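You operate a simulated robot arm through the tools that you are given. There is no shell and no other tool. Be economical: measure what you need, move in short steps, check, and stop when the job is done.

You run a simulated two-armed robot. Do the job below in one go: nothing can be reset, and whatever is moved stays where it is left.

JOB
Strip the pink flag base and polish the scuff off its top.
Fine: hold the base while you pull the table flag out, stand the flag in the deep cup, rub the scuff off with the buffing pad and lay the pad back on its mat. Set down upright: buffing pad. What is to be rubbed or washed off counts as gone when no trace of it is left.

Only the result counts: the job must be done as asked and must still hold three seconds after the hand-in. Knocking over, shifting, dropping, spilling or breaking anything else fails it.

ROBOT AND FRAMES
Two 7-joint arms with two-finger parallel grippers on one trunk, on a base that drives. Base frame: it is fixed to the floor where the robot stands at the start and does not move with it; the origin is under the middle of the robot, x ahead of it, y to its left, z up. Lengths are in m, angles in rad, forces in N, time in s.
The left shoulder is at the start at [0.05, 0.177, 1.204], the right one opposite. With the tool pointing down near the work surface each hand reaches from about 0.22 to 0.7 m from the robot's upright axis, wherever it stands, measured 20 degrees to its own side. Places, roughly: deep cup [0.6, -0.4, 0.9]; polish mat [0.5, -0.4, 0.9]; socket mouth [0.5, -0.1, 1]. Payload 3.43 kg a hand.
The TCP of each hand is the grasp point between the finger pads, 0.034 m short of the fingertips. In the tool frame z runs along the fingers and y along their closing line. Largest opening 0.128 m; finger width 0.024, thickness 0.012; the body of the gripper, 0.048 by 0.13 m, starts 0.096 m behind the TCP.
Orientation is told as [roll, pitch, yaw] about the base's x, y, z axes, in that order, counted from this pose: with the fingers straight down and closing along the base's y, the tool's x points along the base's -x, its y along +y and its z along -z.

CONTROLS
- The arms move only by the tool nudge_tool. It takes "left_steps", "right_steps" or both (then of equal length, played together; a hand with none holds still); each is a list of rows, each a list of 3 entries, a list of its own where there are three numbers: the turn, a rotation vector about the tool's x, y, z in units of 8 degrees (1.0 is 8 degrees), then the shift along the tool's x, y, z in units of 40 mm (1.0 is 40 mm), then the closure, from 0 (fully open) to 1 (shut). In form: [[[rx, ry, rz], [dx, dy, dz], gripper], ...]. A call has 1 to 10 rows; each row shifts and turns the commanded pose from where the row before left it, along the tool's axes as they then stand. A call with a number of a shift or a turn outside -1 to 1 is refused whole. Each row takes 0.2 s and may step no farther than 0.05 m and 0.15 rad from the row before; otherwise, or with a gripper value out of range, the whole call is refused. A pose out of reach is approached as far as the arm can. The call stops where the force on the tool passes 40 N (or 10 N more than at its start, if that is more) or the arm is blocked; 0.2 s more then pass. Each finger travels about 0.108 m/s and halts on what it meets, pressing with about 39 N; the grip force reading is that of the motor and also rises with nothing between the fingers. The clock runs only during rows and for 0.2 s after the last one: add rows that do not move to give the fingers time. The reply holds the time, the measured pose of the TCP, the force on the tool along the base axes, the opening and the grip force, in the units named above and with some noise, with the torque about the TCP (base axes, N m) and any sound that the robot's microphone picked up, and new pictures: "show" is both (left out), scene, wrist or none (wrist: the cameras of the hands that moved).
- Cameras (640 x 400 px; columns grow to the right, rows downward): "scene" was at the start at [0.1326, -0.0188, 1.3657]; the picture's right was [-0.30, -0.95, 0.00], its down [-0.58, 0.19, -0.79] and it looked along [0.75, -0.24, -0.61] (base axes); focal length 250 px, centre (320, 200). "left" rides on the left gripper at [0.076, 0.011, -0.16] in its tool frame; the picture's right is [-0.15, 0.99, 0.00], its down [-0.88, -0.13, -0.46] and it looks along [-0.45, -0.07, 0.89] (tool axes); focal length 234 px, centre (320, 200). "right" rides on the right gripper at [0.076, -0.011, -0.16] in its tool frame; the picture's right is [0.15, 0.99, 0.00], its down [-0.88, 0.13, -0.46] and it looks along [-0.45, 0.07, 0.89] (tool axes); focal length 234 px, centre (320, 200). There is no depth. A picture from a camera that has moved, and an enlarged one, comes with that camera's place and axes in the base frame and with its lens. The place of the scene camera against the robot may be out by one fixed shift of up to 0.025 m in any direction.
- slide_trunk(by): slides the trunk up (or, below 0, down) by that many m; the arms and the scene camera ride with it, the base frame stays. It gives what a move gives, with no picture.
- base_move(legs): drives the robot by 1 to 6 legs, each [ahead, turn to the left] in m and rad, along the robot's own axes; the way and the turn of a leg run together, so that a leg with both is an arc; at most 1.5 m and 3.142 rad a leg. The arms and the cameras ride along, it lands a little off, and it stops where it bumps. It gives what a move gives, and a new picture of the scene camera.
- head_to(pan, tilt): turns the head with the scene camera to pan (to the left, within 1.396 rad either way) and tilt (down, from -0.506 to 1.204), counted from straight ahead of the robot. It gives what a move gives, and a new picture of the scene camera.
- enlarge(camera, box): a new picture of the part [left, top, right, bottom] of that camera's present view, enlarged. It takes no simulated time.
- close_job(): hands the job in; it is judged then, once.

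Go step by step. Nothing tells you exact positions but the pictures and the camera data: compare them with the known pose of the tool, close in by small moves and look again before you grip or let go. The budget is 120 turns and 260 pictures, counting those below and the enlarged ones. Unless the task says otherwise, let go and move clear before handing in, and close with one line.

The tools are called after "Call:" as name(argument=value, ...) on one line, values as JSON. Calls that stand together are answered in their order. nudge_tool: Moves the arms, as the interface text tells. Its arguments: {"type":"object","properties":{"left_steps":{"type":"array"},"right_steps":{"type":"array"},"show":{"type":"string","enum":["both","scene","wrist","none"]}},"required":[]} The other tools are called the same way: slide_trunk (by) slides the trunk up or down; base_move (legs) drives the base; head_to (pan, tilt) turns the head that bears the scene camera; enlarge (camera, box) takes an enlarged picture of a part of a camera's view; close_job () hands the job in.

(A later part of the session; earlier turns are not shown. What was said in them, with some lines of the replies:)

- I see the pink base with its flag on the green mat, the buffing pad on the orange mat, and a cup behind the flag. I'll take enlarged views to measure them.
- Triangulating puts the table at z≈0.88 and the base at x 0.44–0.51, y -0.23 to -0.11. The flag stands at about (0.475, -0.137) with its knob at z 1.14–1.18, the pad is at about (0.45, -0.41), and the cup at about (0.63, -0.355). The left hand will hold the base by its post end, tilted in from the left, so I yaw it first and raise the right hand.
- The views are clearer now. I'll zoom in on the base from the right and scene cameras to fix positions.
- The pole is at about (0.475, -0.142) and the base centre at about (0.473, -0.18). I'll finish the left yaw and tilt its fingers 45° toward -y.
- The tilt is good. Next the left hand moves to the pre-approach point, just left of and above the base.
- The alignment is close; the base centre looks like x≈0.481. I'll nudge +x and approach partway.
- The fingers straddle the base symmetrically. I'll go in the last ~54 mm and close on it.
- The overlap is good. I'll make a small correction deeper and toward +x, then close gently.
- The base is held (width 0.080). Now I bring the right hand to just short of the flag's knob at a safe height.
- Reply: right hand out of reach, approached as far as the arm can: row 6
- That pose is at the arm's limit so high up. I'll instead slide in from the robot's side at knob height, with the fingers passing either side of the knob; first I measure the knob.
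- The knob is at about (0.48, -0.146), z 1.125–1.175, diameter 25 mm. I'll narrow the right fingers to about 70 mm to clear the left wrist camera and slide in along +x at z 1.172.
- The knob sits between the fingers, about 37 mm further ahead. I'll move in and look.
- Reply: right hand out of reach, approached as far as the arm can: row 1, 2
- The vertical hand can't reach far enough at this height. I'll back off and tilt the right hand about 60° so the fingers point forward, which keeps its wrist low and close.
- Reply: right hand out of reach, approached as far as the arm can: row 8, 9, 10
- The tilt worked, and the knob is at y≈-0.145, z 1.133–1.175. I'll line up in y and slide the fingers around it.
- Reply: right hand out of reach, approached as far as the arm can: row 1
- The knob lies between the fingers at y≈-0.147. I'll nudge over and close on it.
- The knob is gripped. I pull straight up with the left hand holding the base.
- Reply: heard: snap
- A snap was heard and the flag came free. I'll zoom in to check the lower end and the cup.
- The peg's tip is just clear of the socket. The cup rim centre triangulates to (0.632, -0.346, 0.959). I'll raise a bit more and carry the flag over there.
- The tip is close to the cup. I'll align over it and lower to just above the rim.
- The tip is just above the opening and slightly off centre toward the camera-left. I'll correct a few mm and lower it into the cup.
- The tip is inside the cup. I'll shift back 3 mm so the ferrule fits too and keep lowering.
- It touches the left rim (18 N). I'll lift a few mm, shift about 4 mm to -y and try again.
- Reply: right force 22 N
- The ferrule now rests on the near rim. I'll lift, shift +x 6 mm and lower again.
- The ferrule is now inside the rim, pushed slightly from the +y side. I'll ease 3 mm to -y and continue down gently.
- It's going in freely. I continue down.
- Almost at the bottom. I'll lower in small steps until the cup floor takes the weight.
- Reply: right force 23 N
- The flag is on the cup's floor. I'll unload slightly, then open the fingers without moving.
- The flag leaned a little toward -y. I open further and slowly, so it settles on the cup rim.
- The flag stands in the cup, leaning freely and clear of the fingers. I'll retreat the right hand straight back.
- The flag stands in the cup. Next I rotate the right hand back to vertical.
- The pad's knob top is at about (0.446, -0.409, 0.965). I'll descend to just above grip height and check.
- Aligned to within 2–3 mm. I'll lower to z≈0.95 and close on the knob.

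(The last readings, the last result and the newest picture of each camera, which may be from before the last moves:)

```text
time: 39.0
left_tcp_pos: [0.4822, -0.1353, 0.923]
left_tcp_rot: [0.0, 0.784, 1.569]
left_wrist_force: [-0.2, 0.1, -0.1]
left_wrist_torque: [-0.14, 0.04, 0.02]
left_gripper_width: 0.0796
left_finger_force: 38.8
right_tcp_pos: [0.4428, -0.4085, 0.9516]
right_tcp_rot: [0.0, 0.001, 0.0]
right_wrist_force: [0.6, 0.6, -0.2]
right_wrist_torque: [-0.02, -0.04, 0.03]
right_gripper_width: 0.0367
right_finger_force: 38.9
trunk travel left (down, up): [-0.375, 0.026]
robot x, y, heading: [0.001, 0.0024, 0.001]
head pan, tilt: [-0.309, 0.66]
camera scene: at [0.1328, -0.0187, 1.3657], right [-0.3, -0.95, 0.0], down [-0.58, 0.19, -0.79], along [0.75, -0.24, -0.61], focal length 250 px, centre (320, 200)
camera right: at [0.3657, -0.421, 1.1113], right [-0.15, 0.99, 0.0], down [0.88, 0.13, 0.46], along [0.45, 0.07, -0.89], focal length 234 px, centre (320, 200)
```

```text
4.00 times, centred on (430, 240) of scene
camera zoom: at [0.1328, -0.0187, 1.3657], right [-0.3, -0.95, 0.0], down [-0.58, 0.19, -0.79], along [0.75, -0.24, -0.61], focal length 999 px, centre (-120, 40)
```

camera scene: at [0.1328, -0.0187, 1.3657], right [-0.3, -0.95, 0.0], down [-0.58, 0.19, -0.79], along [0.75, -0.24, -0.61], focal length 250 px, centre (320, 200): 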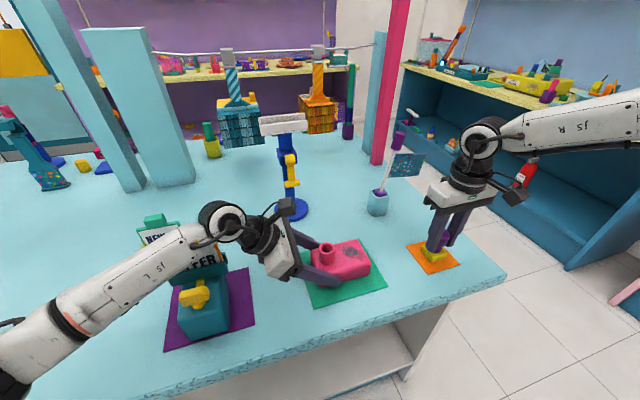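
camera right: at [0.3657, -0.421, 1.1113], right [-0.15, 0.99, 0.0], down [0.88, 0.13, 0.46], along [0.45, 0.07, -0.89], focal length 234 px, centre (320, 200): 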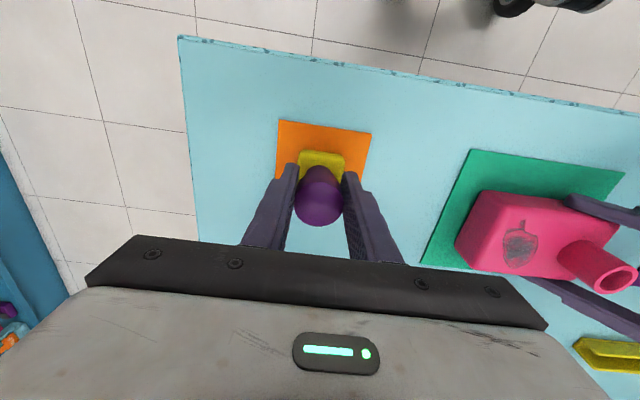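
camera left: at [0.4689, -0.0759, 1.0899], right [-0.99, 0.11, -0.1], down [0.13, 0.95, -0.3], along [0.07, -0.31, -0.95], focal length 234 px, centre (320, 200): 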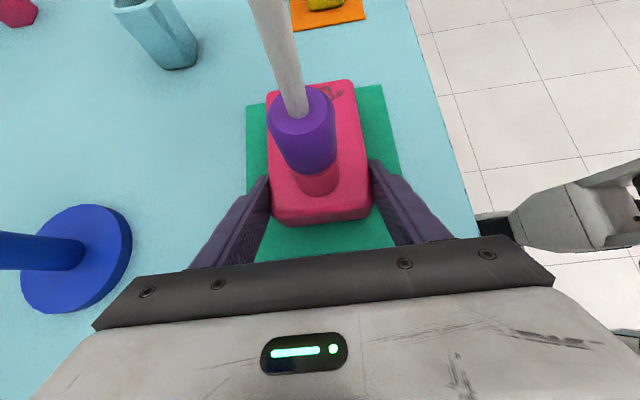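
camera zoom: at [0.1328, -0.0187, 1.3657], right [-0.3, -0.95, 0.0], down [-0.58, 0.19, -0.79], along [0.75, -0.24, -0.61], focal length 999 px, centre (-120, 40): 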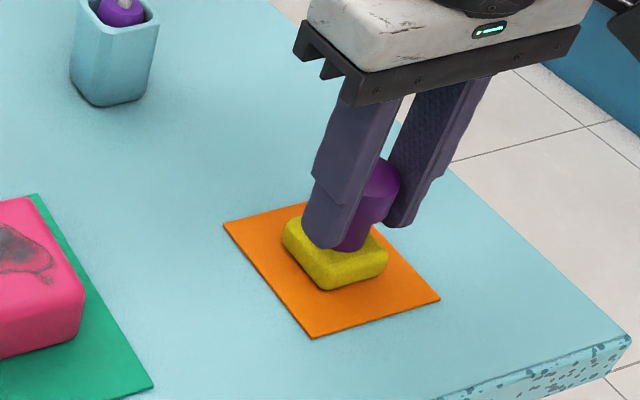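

The pad is gripped. I lift it and move beside the base to measure the scuff.

Call:
nudge_tool(right_steps=[[[0, 0, 0], [0, 0, -0.7], 0.9], [[0, 0, 0], [0, 0, -0.7], 0.9], [[0, 0, 0], [0, 0, -0.8], 0.9], [[0, 0, 0], [0, 0.8, 0], 0.9], [[0, 0, 0], [0, 0.8, 0], 0.9], [[0, 0, 0], [0, 0, 0], 0.9]])

Call:
enlarge(camera="right", box=[300, 100, 500, 260])

Call:
enlarge(camera="left", box=[230, 60, 420, 240])

Call:
enlarge(camera="scene", box=[290, 210, 390, 300])

```text
time: 40.4
left_tcp_pos: [0.4813, -0.134, 0.9236]
left_tcp_rot: [0.0, 0.784, 1.569]
left_wrist_force: [-1.5, 0.1, 0.9]
left_wrist_torque: [0.14, -0.03, 0.04]
left_gripper_width: 0.0795
left_finger_force: 39.0
right_tcp_pos: [0.444, -0.3438, 1.0395]
right_tcp_rot: [-0.001, 0.0, 0.0]
right_wrist_force: [0.1, 0.3, -0.6]
right_wrist_torque: [0.03, 0.04, -0.01]
right_gripper_width: 0.0368
right_finger_force: 39.1
trunk travel left (down, up): [-0.375, 0.026]
robot x, y, heading: [-0.0041, 0.0015, 0.003]
head pan, tilt: [-0.309, 0.66]
camera scene: at [0.1327, -0.0187, 1.3657], right [-0.3, -0.95, 0.0], down [-0.58, 0.19, -0.79], along [0.75, -0.24, -0.61], focal length 250 px, centre (320, 200)
camera right: at [0.3661, -0.3558, 1.2], right [-0.15, 0.99, 0.0], down [0.88, 0.13, 0.46], along [0.45, 0.07, -0.89], focal length 234 px, centre (320, 200)
```

scene: 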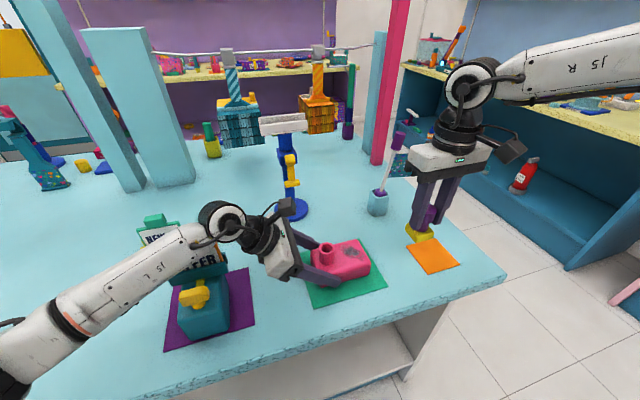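
right: 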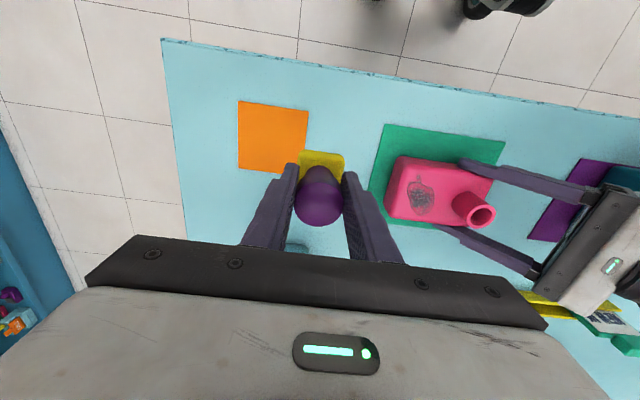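

```text
2.50 times, centred on (400, 180) of right
camera zoom: at [0.3661, -0.3558, 1.2], right [-0.15, 0.99, 0.0], down [0.88, 0.13, 0.46], along [0.45, 0.07, -0.89], focal length 585 px, centre (120, 250)
```

zoom: 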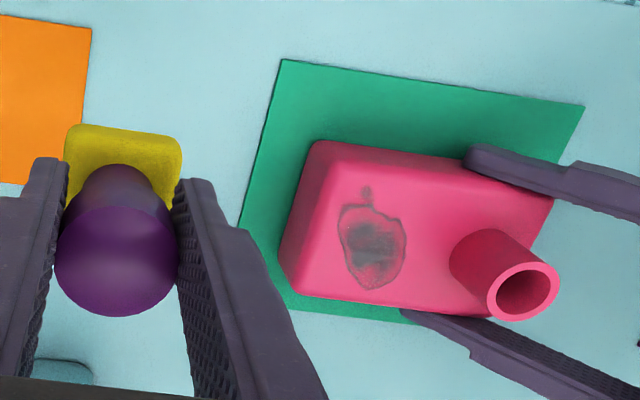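

```text
2.22 times, centred on (325, 150) of left
camera zoom: at [0.4696, -0.0755, 1.09], right [-0.99, 0.1, -0.1], down [0.13, 0.95, -0.3], along [0.07, -0.31, -0.95], focal length 520 px, centre (309, 311)
```

zoom: 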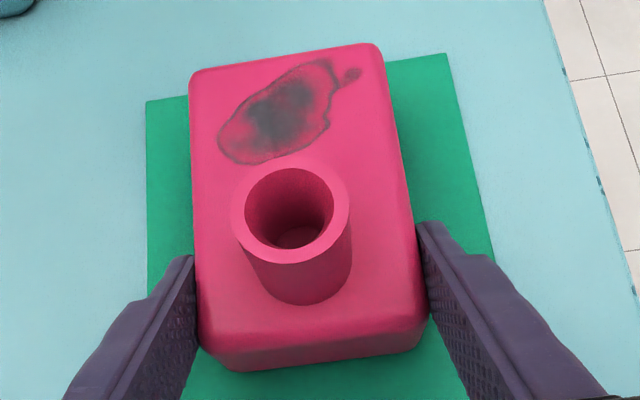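

```text
4.44 times, centred on (340, 255) of scene
camera zoom: at [0.1327, -0.0187, 1.3657], right [-0.3, -0.95, 0.0], down [-0.58, 0.19, -0.79], along [0.75, -0.24, -0.61], focal length 1110 px, centre (231, -44)
```

zoom: 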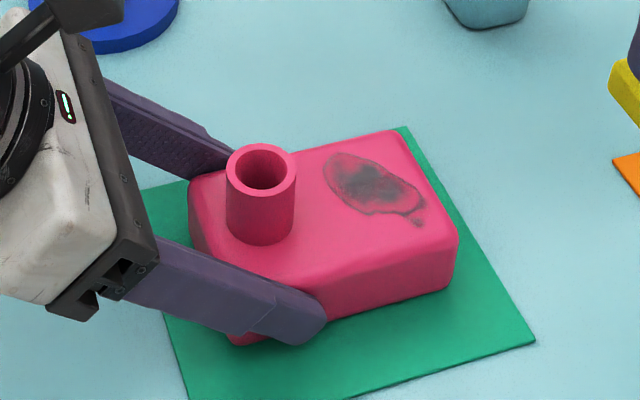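

The scuff spans x 0.451–0.511, y -0.223 to -0.182 on the base top (z≈0.92), and the post's edge is at y≈-0.164. I'll bring the pad over the scuff and descend to just above contact.

Call:
nudge_tool(right_steps=[[[0, 0, 0], [-0.25, 0.88, 0], 0.9], [[0, 0, 0], [-0.25, 0.88, 0], 0.9], [[0, 0, 0], [-0.25, 0.88, 0], 0.9], [[0, 0, 0], [-0.25, 0.85, 0], 0.9], [[0, 0, 0], [0, 0, 0.5], 0.9], [[0, 0, 0], [0, 0, 0.4], 0.9], [[0, 0, 0], [0, 0, 0], 0.9]])

Call:
enlarge(camera="scene", box=[290, 190, 410, 300])

Call:
enlarge(camera="left", box=[230, 60, 420, 240])

```text
time: 42.0
left_tcp_pos: [0.482, -0.1343, 0.9225]
left_tcp_rot: [0.0, 0.784, 1.568]
left_wrist_force: [-1.7, 1.7, -0.2]
left_wrist_torque: [0.02, 0.06, -0.17]
left_gripper_width: 0.0798
left_finger_force: 39.0
right_tcp_pos: [0.4827, -0.2063, 1.0027]
right_tcp_rot: [0.002, 0.0, 0.001]
right_wrist_force: [0.3, 0.6, -0.4]
right_wrist_torque: [0.03, 0.01, 0.02]
right_gripper_width: 0.037
right_finger_force: 39.7
trunk travel left (down, up): [-0.375, 0.026]
robot x, y, heading: [0.0007, -0.0012, 0.0]
head pan, tilt: [-0.309, 0.66]
camera scene: at [0.1327, -0.0186, 1.3657], right [-0.3, -0.95, 0.0], down [-0.58, 0.19, -0.79], along [0.75, -0.24, -0.61], focal length 250 px, centre (320, 200)
camera right: at [0.4054, -0.2178, 1.163], right [-0.15, 0.99, 0.0], down [0.88, 0.13, 0.46], along [0.45, 0.07, -0.89], focal length 234 px, centre (320, 200)
```

scene: 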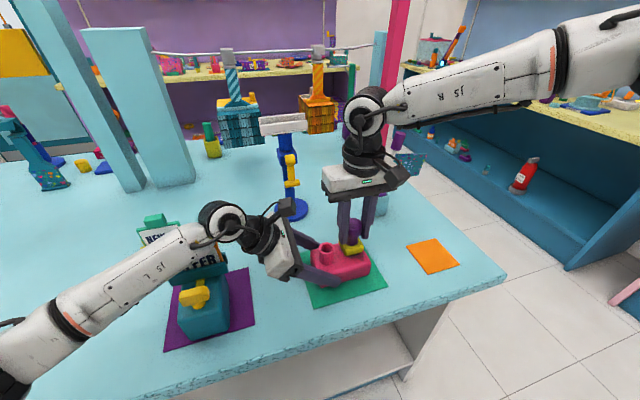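
right: 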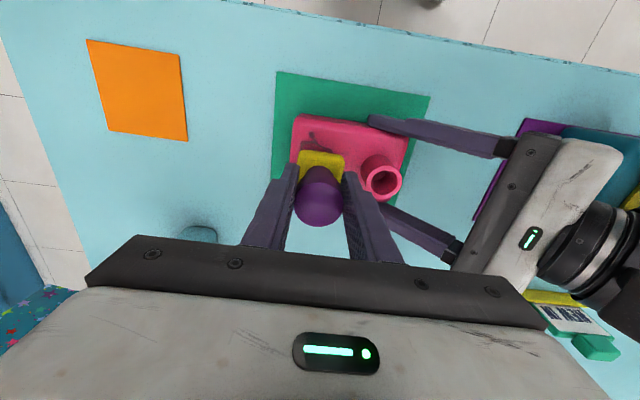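

```text
3.64 times, centred on (350, 245) of scene
camera zoom: at [0.1327, -0.0186, 1.3657], right [-0.3, -0.95, 0.0], down [-0.58, 0.19, -0.79], along [0.75, -0.24, -0.61], focal length 908 px, centre (211, 36)
```

zoom: 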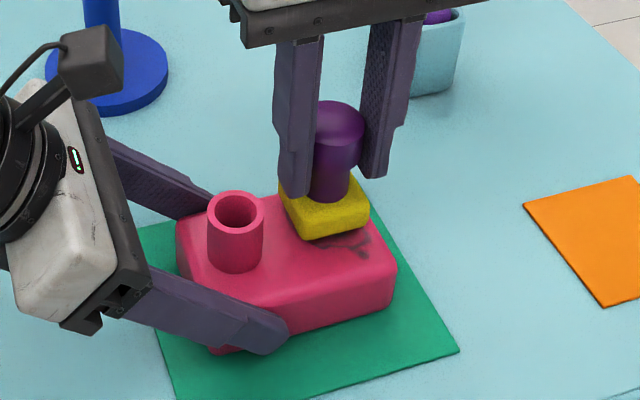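

```text
2.22 times, centred on (325, 150) of left
camera zoom: at [0.4695, -0.0755, 1.09], right [-0.99, 0.1, -0.1], down [0.13, 0.95, -0.3], along [0.07, -0.31, -0.95], focal length 520 px, centre (309, 311)
```

zoom: 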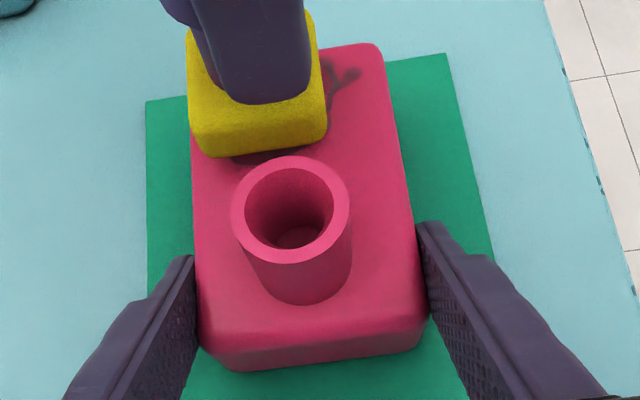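

The pad hovers just over the scuff. I'll lower in tiny steps until it makes contact.

Call:
nudge_tool(right_steps=[[[0, 0, 0], [0, 0, 0.12], 0.9], [[0, 0, 0], [0, 0, 0.12], 0.9], [[0, 0, 0], [0, 0, 0], 0.9]], show="none")

```text
time: 42.8
left_tcp_pos: [0.4812, -0.1346, 0.9222]
left_tcp_rot: [-0.001, 0.78, 1.57]
left_wrist_force: [4.1, -1.8, -3.0]
left_wrist_torque: [-0.61, 0.42, 0.14]
left_gripper_width: 0.0797
left_finger_force: 38.8
right_tcp_pos: [0.4823, -0.2059, 0.9969]
right_tcp_rot: [-0.001, -0.004, 0.0]
right_wrist_force: [-6.2, -4.3, 21.9]
right_wrist_torque: [-0.22, 0.42, 0.02]
right_gripper_width: 0.0368
right_finger_force: 39.1
trunk travel left (down, up): [-0.375, 0.026]
robot x, y, heading: [-0.0026, -0.0015, 0.003]
head pan, tilt: [-0.309, 0.66]
```

Contact at about z 0.997. I'll ease the pressure and rub strokes along x at several y offsets.

Call:
nudge_tool(right_steps=[[[0, 0, 0], [0, 0, -0.05], 0.9], [[0, 0, 0], [0.6, 0, 0], 0.9], [[0, 0, 0], [-0.6, 0, 0], 0.9], [[0, 0, 0], [-0.55, 0, 0], 0.9], [[0, 0, 0], [0, 0.2, 0], 0.9], [[0, 0, 0], [0.55, 0, 0], 0.9], [[0, 0, 0], [0.6, 0, 0], 0.9], [[0, 0, 0], [0, -0.4, 0], 0.9], [[0, 0, 0], [-0.6, 0, 0], 0.9], [[0, 0, 0], [-0.55, 0, 0], 0.9]])

Call:
enlarge(camera="scene", box=[290, 190, 410, 300])

```text
time: 45.0
left_tcp_pos: [0.4813, -0.1336, 0.9231]
left_tcp_rot: [0.001, 0.784, 1.57]
left_wrist_force: [-0.5, 4.2, 0.3]
left_wrist_torque: [0.11, 0.2, -0.08]
left_gripper_width: 0.0798
left_finger_force: 39.4
right_tcp_pos: [0.5041, -0.2138, 0.9967]
right_tcp_rot: [0.001, 0.001, 0.0]
right_wrist_force: [-1.4, -0.6, 2.0]
right_wrist_torque: [0.03, 0.04, -0.03]
right_gripper_width: 0.0369
right_finger_force: 38.5
trunk travel left (down, up): [-0.375, 0.026]
robot x, y, heading: [0.0004, -0.0008, -0.002]
head pan, tilt: [-0.309, 0.66]
camera scene: at [0.1323, -0.0183, 1.3657], right [-0.3, -0.95, 0.0], down [-0.58, 0.19, -0.79], along [0.75, -0.24, -0.61], focal length 250 px, centre (320, 200)
camera right: at [0.427, -0.2249, 1.1561], right [-0.15, 0.99, 0.0], down [0.88, 0.13, 0.45], along [0.45, 0.07, -0.89], focal length 234 px, centre (320, 200)
```

scene: 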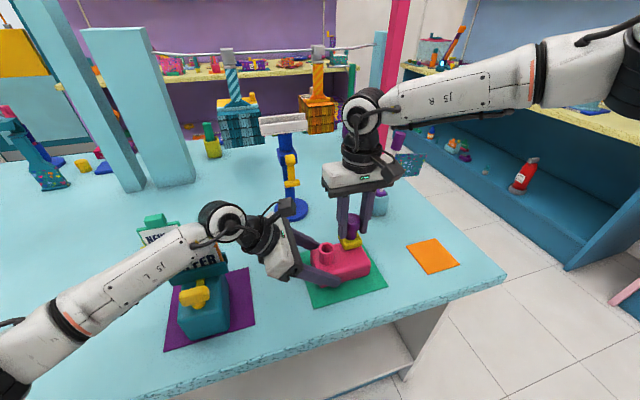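
right: 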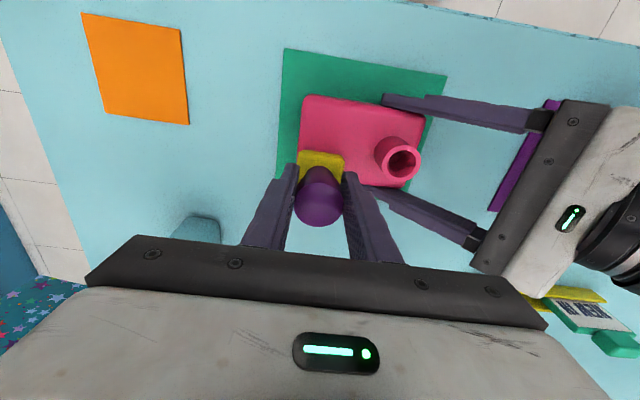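

```text
3.64 times, centred on (350, 245) of scene
camera zoom: at [0.1323, -0.0183, 1.3657], right [-0.3, -0.95, 0.0], down [-0.58, 0.19, -0.79], along [0.75, -0.24, -0.61], focal length 908 px, centre (211, 36)
```

zoom: 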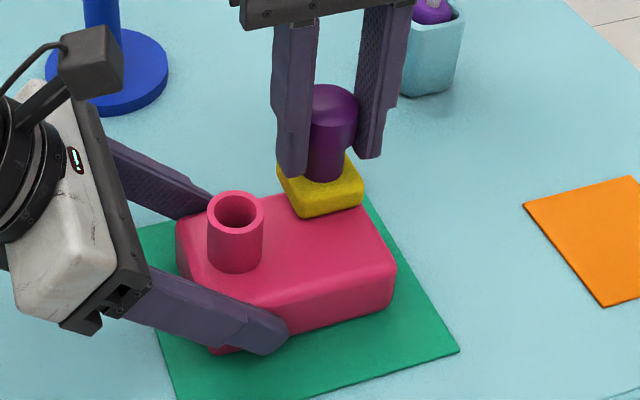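

The rubbing is working. I'll do a second pass with a little more pressure.

Call:
nudge_tool(right_steps=[[[0, 0, 0], [0, 0, 0.05], 0.9], [[0, 0, 0], [0.6, 0, 0], 0.9], [[0, 0, 0], [0.6, 0, 0], 0.9], [[0, 0, 0], [0, 0.42, 0], 0.9], [[0, 0, 0], [-0.6, 0, 0], 0.9], [[0, 0, 0], [-0.6, 0, 0], 0.9], [[0, 0, 0], [0, -0.2, 0], 0.9], [[0, 0, 0], [0.6, 0, 0], 0.9], [[0, 0, 0], [0.6, 0, 0], 0.9], [[0, 0, 0], [-0.6, 0, 0], 0.9]], show="none")

Call:
nudge_tool(right_steps=[[[0, 0, 0], [0, 0, -0.5], 0.9], [[0, 0, 0], [0, -0.5, -0.5], 0.9], [[0, 0, 0], [0, -1, 0], 0.9], [[0, 0, 0], [0, -1, 0], 0.9], [[0, 0, 0], [0, 0, 0], 0.9]], show="none")

Call:
enlarge(camera="scene", box=[290, 210, 390, 300])

Call:
enlarge(camera="left", box=[230, 60, 420, 240])

Call:
enlarge(camera="right", box=[320, 80, 500, 240])

```text
time: 46.2
left_tcp_pos: [0.4814, -0.1346, 0.9231]
left_tcp_rot: [0.001, 0.785, 1.575]
left_wrist_force: [-2.5, 3.7, 3.1]
left_wrist_torque: [0.07, -0.03, 0.07]
left_gripper_width: 0.0798
left_finger_force: 39.2
right_tcp_pos: [0.4708, -0.1953, 0.9966]
right_tcp_rot: [-0.001, 0.017, 0.007]
right_wrist_force: [-3.3, -3.8, 7.5]
right_wrist_torque: [-0.09, -0.1, 0.18]
right_gripper_width: 0.0366
right_finger_force: 38.6
trunk travel left (down, up): [-0.375, 0.026]
robot x, y, heading: [-0.0004, 0.0012, -0.0]
head pan, tilt: [-0.309, 0.66]
stopped in row 6 (right hand): the force on the tool passed its limit at 57 N (the readings are from after the stop); the commanded pose is now the measured one
```

```text
time: 47.4
left_tcp_pos: [0.4813, -0.1342, 0.9236]
left_tcp_rot: [0.001, 0.785, 1.572]
left_wrist_force: [-6.8, 4.7, 9.9]
left_wrist_torque: [0.66, -0.32, 0.32]
left_gripper_width: 0.0801
left_finger_force: 39.3
right_tcp_pos: [0.4729, -0.2936, 1.0355]
right_tcp_rot: [0.0, 0.016, 0.006]
right_wrist_force: [0.2, 0.0, -1.5]
right_wrist_torque: [0.0, 0.0, 0.03]
right_gripper_width: 0.0368
right_finger_force: 39.2
trunk travel left (down, up): [-0.375, 0.026]
robot x, y, heading: [-0.0011, -0.0065, 0.003]
head pan, tilt: [-0.309, 0.66]
```

```text
4.44 times, centred on (340, 255) of scene
camera zoom: at [0.1309, -0.0184, 1.366], right [-0.31, -0.95, 0.0], down [-0.58, 0.19, -0.79], along [0.75, -0.24, -0.61], focal length 1110 px, centre (231, -44)
```

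zoom: 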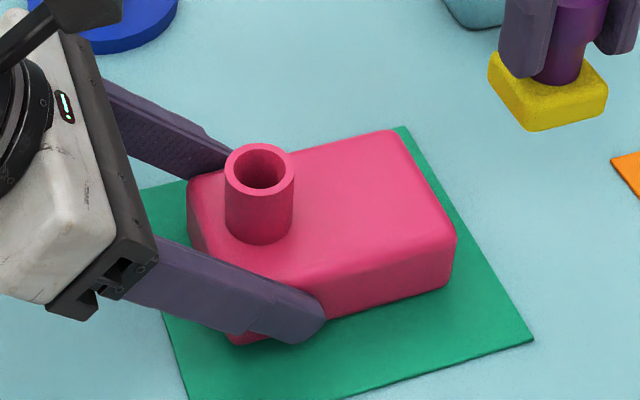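

```text
2.22 times, centred on (325, 150) of left
camera zoom: at [0.4692, -0.0753, 1.09], right [-0.99, 0.1, -0.1], down [0.13, 0.95, -0.3], along [0.07, -0.31, -0.95], focal length 520 px, centre (309, 311)
```

zoom: 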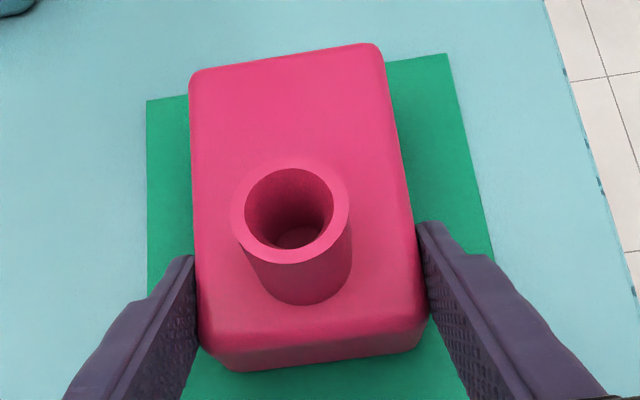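

```text
2.50 times, centred on (410, 160) of right
camera zoom: at [0.3976, -0.3068, 1.1964], right [-0.15, 0.99, 0.0], down [0.89, 0.14, 0.44], along [0.44, 0.07, -0.9], focal length 585 px, centre (95, 300)
```

zoom: 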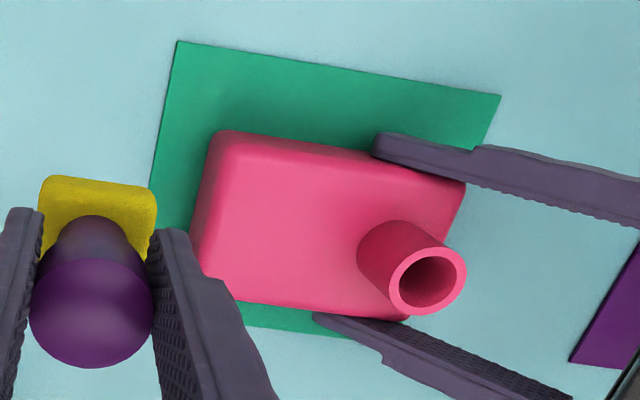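

The scuff is completely gone in all three views. Now I carry the pad back over its mat, level the hand and descend near.

Call:
nudge_tool(right_steps=[[[0, -0.115, 0.04], [0.19, -0.72, 0], 0.9], [[0, 0, 0], [0.19, -0.72, 0], 0.9], [[0, 0, 0], [0.19, -0.72, 0], 0.9], [[0, 0, 0], [0.19, -0.72, 0], 0.9], [[0, 0, 0], [0, 0, 0.8], 0.9], [[0, 0, 0], [0, 0, 0.8], 0.9], [[0, 0, 0], [0, 0, 0], 0.9]])

Call:
enlarge(camera="scene", box=[360, 190, 500, 290])

```text
time: 49.0
left_tcp_pos: [0.4813, -0.1337, 0.924]
left_tcp_rot: [0.001, 0.784, 1.572]
left_wrist_force: [-5.9, 1.8, 10.6]
left_wrist_torque: [0.12, -0.44, -0.06]
left_gripper_width: 0.0799
left_finger_force: 39.2
right_tcp_pos: [0.4421, -0.4083, 0.9724]
right_tcp_rot: [0.0, 0.0, 0.002]
right_wrist_force: [0.8, 0.0, -1.3]
right_wrist_torque: [0.01, 0.03, -0.02]
right_gripper_width: 0.0367
right_finger_force: 38.8
trunk travel left (down, up): [-0.375, 0.026]
robot x, y, heading: [-0.0016, -0.0017, 0.002]
head pan, tilt: [-0.309, 0.66]
camera scene: at [0.131, -0.0186, 1.3659], right [-0.31, -0.95, 0.0], down [-0.58, 0.19, -0.79], along [0.75, -0.24, -0.61], focal length 250 px, centre (320, 200)
camera right: at [0.366, -0.4209, 1.132], right [-0.15, 0.99, 0.0], down [0.88, 0.13, 0.46], along [0.45, 0.07, -0.89], focal length 234 px, centre (320, 200)
```

scene: 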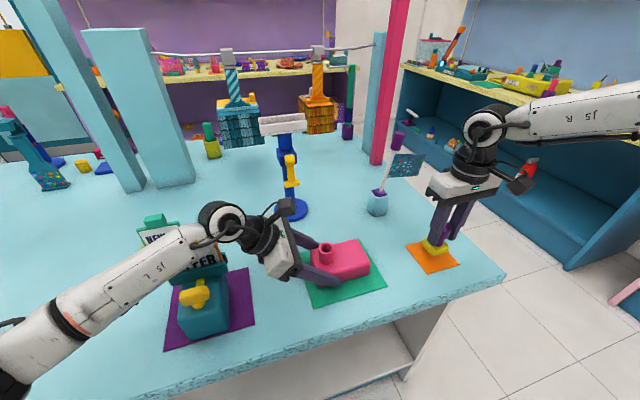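
right: 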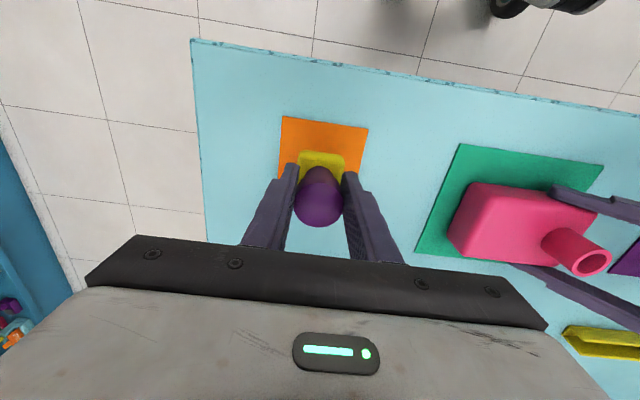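

```text
4.00 times, centred on (430, 240) of scene
camera zoom: at [0.131, -0.0186, 1.3659], right [-0.31, -0.95, 0.0], down [-0.58, 0.19, -0.79], along [0.75, -0.24, -0.61], focal length 999 px, centre (-120, 40)
```

zoom: 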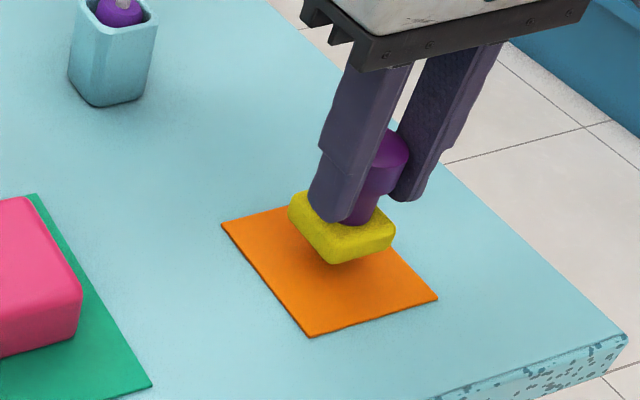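

Directly over its old spot. I'll lower the last 20 mm carefully.

Call:
nudge_tool(right_steps=[[[0, 0, 0], [-0.05, 0, 0.25], 0.9], [[0, 0, 0], [0, 0, 0.2], 0.9], [[0, 0, 0], [0, 0, 0.08], 0.9], [[0, 0, 0], [0, 0, 0], 0.9]], show="none")

Call:
enlarge(camera="scene", box=[360, 190, 500, 290])

```text
time: 50.0
left_tcp_pos: [0.4811, -0.1336, 0.9236]
left_tcp_rot: [0.001, 0.784, 1.571]
left_wrist_force: [-3.4, -1.0, 10.3]
left_wrist_torque: [-0.07, -0.43, -0.31]
left_gripper_width: 0.0799
left_finger_force: 38.8
right_tcp_pos: [0.444, -0.4099, 0.9522]
right_tcp_rot: [0.0, -0.001, -0.001]
right_wrist_force: [-0.7, -0.9, 1.1]
right_wrist_torque: [0.02, 0.02, -0.02]
right_gripper_width: 0.0368
right_finger_force: 39.0
trunk travel left (down, up): [-0.375, 0.026]
robot x, y, heading: [-0.0, -0.0039, -0.001]
head pan, tilt: [-0.309, 0.66]
```

```text
4.00 times, centred on (430, 240) of scene
camera zoom: at [0.131, -0.0187, 1.366], right [-0.31, -0.95, 0.0], down [-0.58, 0.19, -0.79], along [0.75, -0.24, -0.61], focal length 999 px, centre (-120, 40)
```

zoom: 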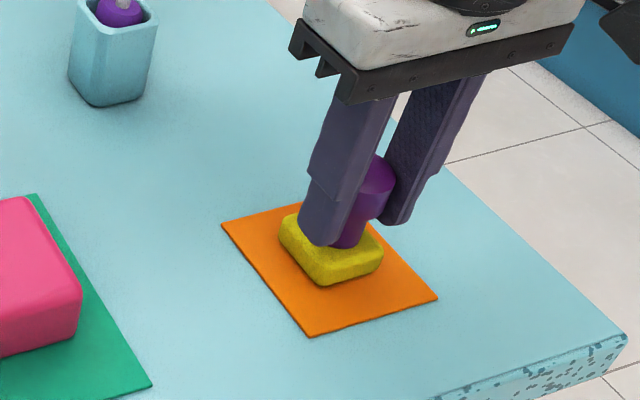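

Call:
nudge_tool(right_steps=[[[0, 0, 0], [0, 0, 0.05], 0.9], [[0, 0, 0], [0, 0, 0], 0.9]], show="none")

```text
time: 50.6
left_tcp_pos: [0.481, -0.1329, 0.9235]
left_tcp_rot: [0.0, 0.783, 1.575]
left_wrist_force: [4.6, -6.8, 2.5]
left_wrist_torque: [0.42, 0.07, -0.02]
left_gripper_width: 0.0797
left_finger_force: 39.3
right_tcp_pos: [0.4444, -0.4099, 0.9503]
right_tcp_rot: [-0.001, -0.004, 0.0]
right_wrist_force: [-6.1, -1.9, 22.6]
right_wrist_torque: [0.04, 0.5, -0.04]
right_gripper_width: 0.037
right_finger_force: 38.4
trunk travel left (down, up): [-0.375, 0.026]
robot x, y, heading: [-0.0018, -0.0014, -0.002]
head pan, tilt: [-0.309, 0.66]
```

The pad is on the mat. I'll unload slightly, open the right fingers and rise straight up.

Call:
nudge_tool(right_steps=[[[0, 0, 0], [0, 0, -0.04], 0.9], [[0, 0, 0], [0, 0, 0], 0.65], [[0, 0, 0], [0, 0, 0], 0.45], [[0, 0, 0], [0, 0, 0], 0.4], [[0, 0, 0], [0, 0, -0.5], 0.4], [[0, 0, 0], [0, 0, -0.8], 0.4], [[0, 0, 0], [0, 0, -0.8], 0.4], [[0, 0, 0], [0, 0, 0], 0.4]])

Call:
enlarge(camera="scene", box=[360, 190, 500, 290])

```text
time: 52.4
left_tcp_pos: [0.4808, -0.1334, 0.9242]
left_tcp_rot: [-0.001, 0.782, 1.575]
left_wrist_force: [-4.4, 3.5, 14.0]
left_wrist_torque: [-0.03, -0.25, -0.36]
left_gripper_width: 0.0798
left_finger_force: 39.1
right_tcp_pos: [0.4434, -0.4098, 1.0343]
right_tcp_rot: [-0.002, -0.001, 0.002]
right_wrist_force: [-0.7, 1.0, -0.6]
right_wrist_torque: [0.0, -0.01, -0.03]
right_gripper_width: 0.0767
right_finger_force: 0.0
trunk travel left (down, up): [-0.375, 0.026]
robot x, y, heading: [0.0022, -0.001, 0.005]
head pan, tilt: [-0.309, 0.66]
camera scene: at [0.1308, -0.0182, 1.366], right [-0.31, -0.95, 0.0], down [-0.58, 0.19, -0.79], along [0.75, -0.24, -0.61], focal length 250 px, centre (320, 200)
camera right: at [0.367, -0.4207, 1.195], right [-0.15, 0.99, 0.0], down [0.88, 0.13, 0.46], along [0.45, 0.07, -0.89], focal length 234 px, centre (320, 200)
```

scene: 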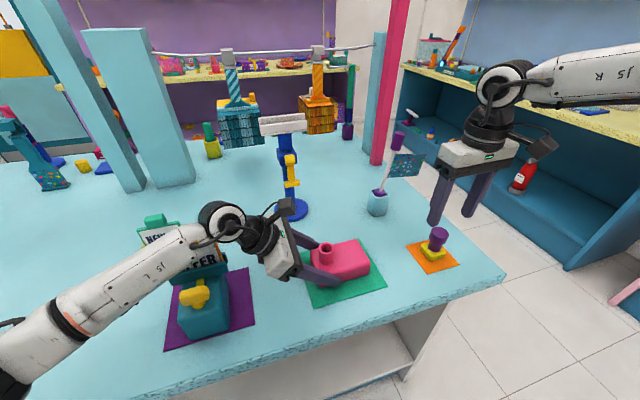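
right: 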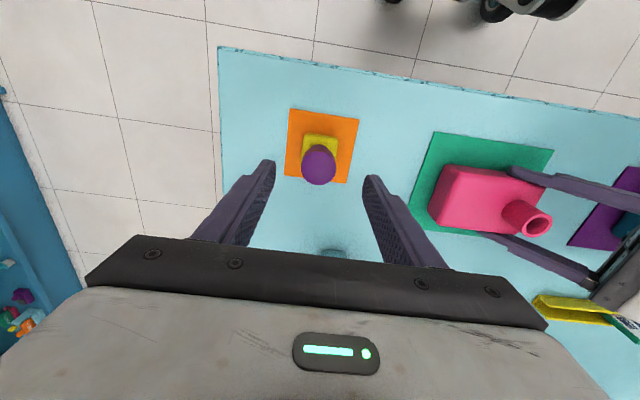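

```text
4.00 times, centred on (430, 240) of scene
camera zoom: at [0.1308, -0.0182, 1.366], right [-0.31, -0.95, 0.0], down [-0.58, 0.19, -0.79], along [0.75, -0.24, -0.61], focal length 999 px, centre (-120, 40)
```

zoom: 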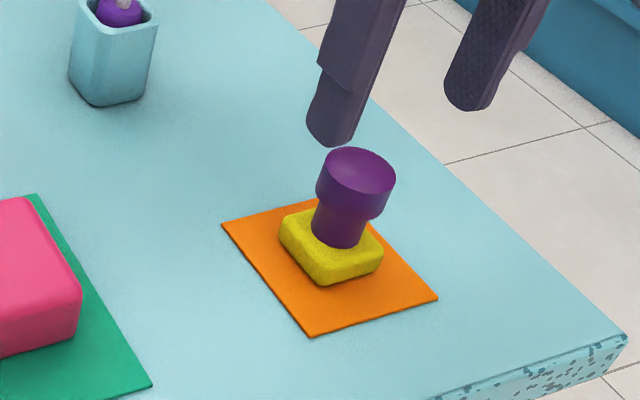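

The pad stands upright on its mat. Now the left hand lets go of the base and backs out along its fingers.

Call:
nudge_tool(left_steps=[[[0, 0, 0], [0, 0, 0], 0.35], [[0, 0, 0], [0, 0, 0], 0.25], [[0, 0, 0], [0, 0, 0], 0.15], [[0, 0, 0], [0, 0, 0], 0.1], [[0, 0, 0], [0, 0, -0.5], 0.1], [[0, 0, 0], [0, 0, -0.7], 0.1], [[0, 0, 0], [0, 0, -0.8], 0.1], [[0, 0, 0], [0, 0, -0.8], 0.1], [[0, 0, 0], [0, 0, 0], 0.1]])

Call:
enlarge(camera="scene", box=[280, 110, 480, 310])

```text
time: 54.4
left_tcp_pos: [0.481, -0.0545, 1.0023]
left_tcp_rot: [0.002, 0.78, 1.578]
left_wrist_force: [0.3, 0.2, -0.6]
left_wrist_torque: [0.0, -0.01, 0.0]
left_gripper_width: 0.1152
left_finger_force: 0.0
right_tcp_pos: [0.4461, -0.4088, 1.0333]
right_tcp_rot: [0.0, 0.003, 0.001]
right_wrist_force: [0.4, -0.5, 0.0]
right_wrist_torque: [0.02, 0.01, 0.0]
right_gripper_width: 0.0769
right_finger_force: 0.0
trunk travel left (down, up): [-0.375, 0.026]
robot x, y, heading: [-0.0007, -0.003, 0.0]
head pan, tilt: [-0.309, 0.66]
camera scene: at [0.1326, -0.0192, 1.3657], right [-0.31, -0.95, 0.0], down [-0.58, 0.19, -0.79], along [0.75, -0.24, -0.61], focal length 250 px, centre (320, 200)
camera left: at [0.4692, 0.0034, 1.1683], right [-0.99, 0.1, -0.1], down [0.13, 0.95, -0.3], along [0.07, -0.31, -0.95], focal length 234 px, centre (320, 200)
```

scene: 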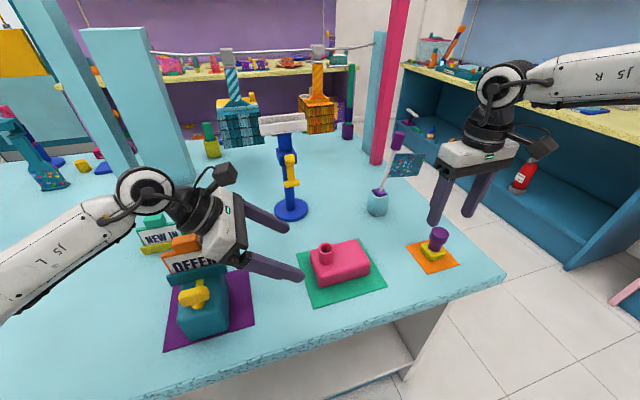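
left: 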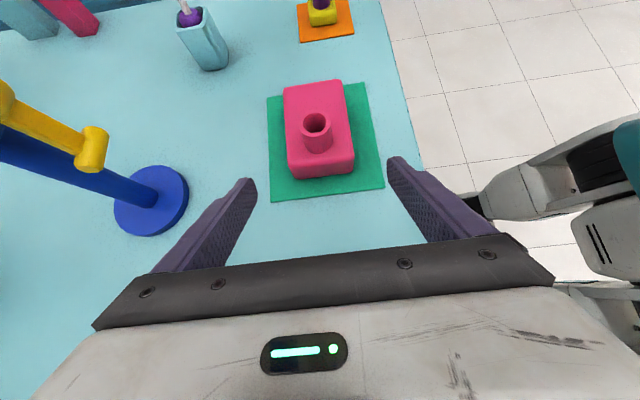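

```text
2.00 times, centred on (380, 210) of scene
camera zoom: at [0.1326, -0.0192, 1.3657], right [-0.31, -0.95, 0.0], down [-0.58, 0.19, -0.79], along [0.75, -0.24, -0.61], focal length 500 px, centre (200, 180)
```

zoom: 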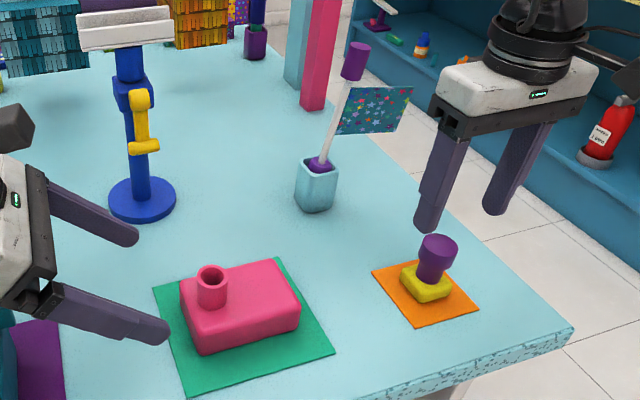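

Everything is in place: the base is clean on its mat, the flag stands in the cup, and the pad is upright on its mat with both hands clear. I hand in.

Call:
close_job()

```text
The job is handed in.
```

The flag is out of the base and standing in the deep cup with a slight lean. No trace of the scuff showed from any camera, and the pad is upright on its mat with both hands clear.
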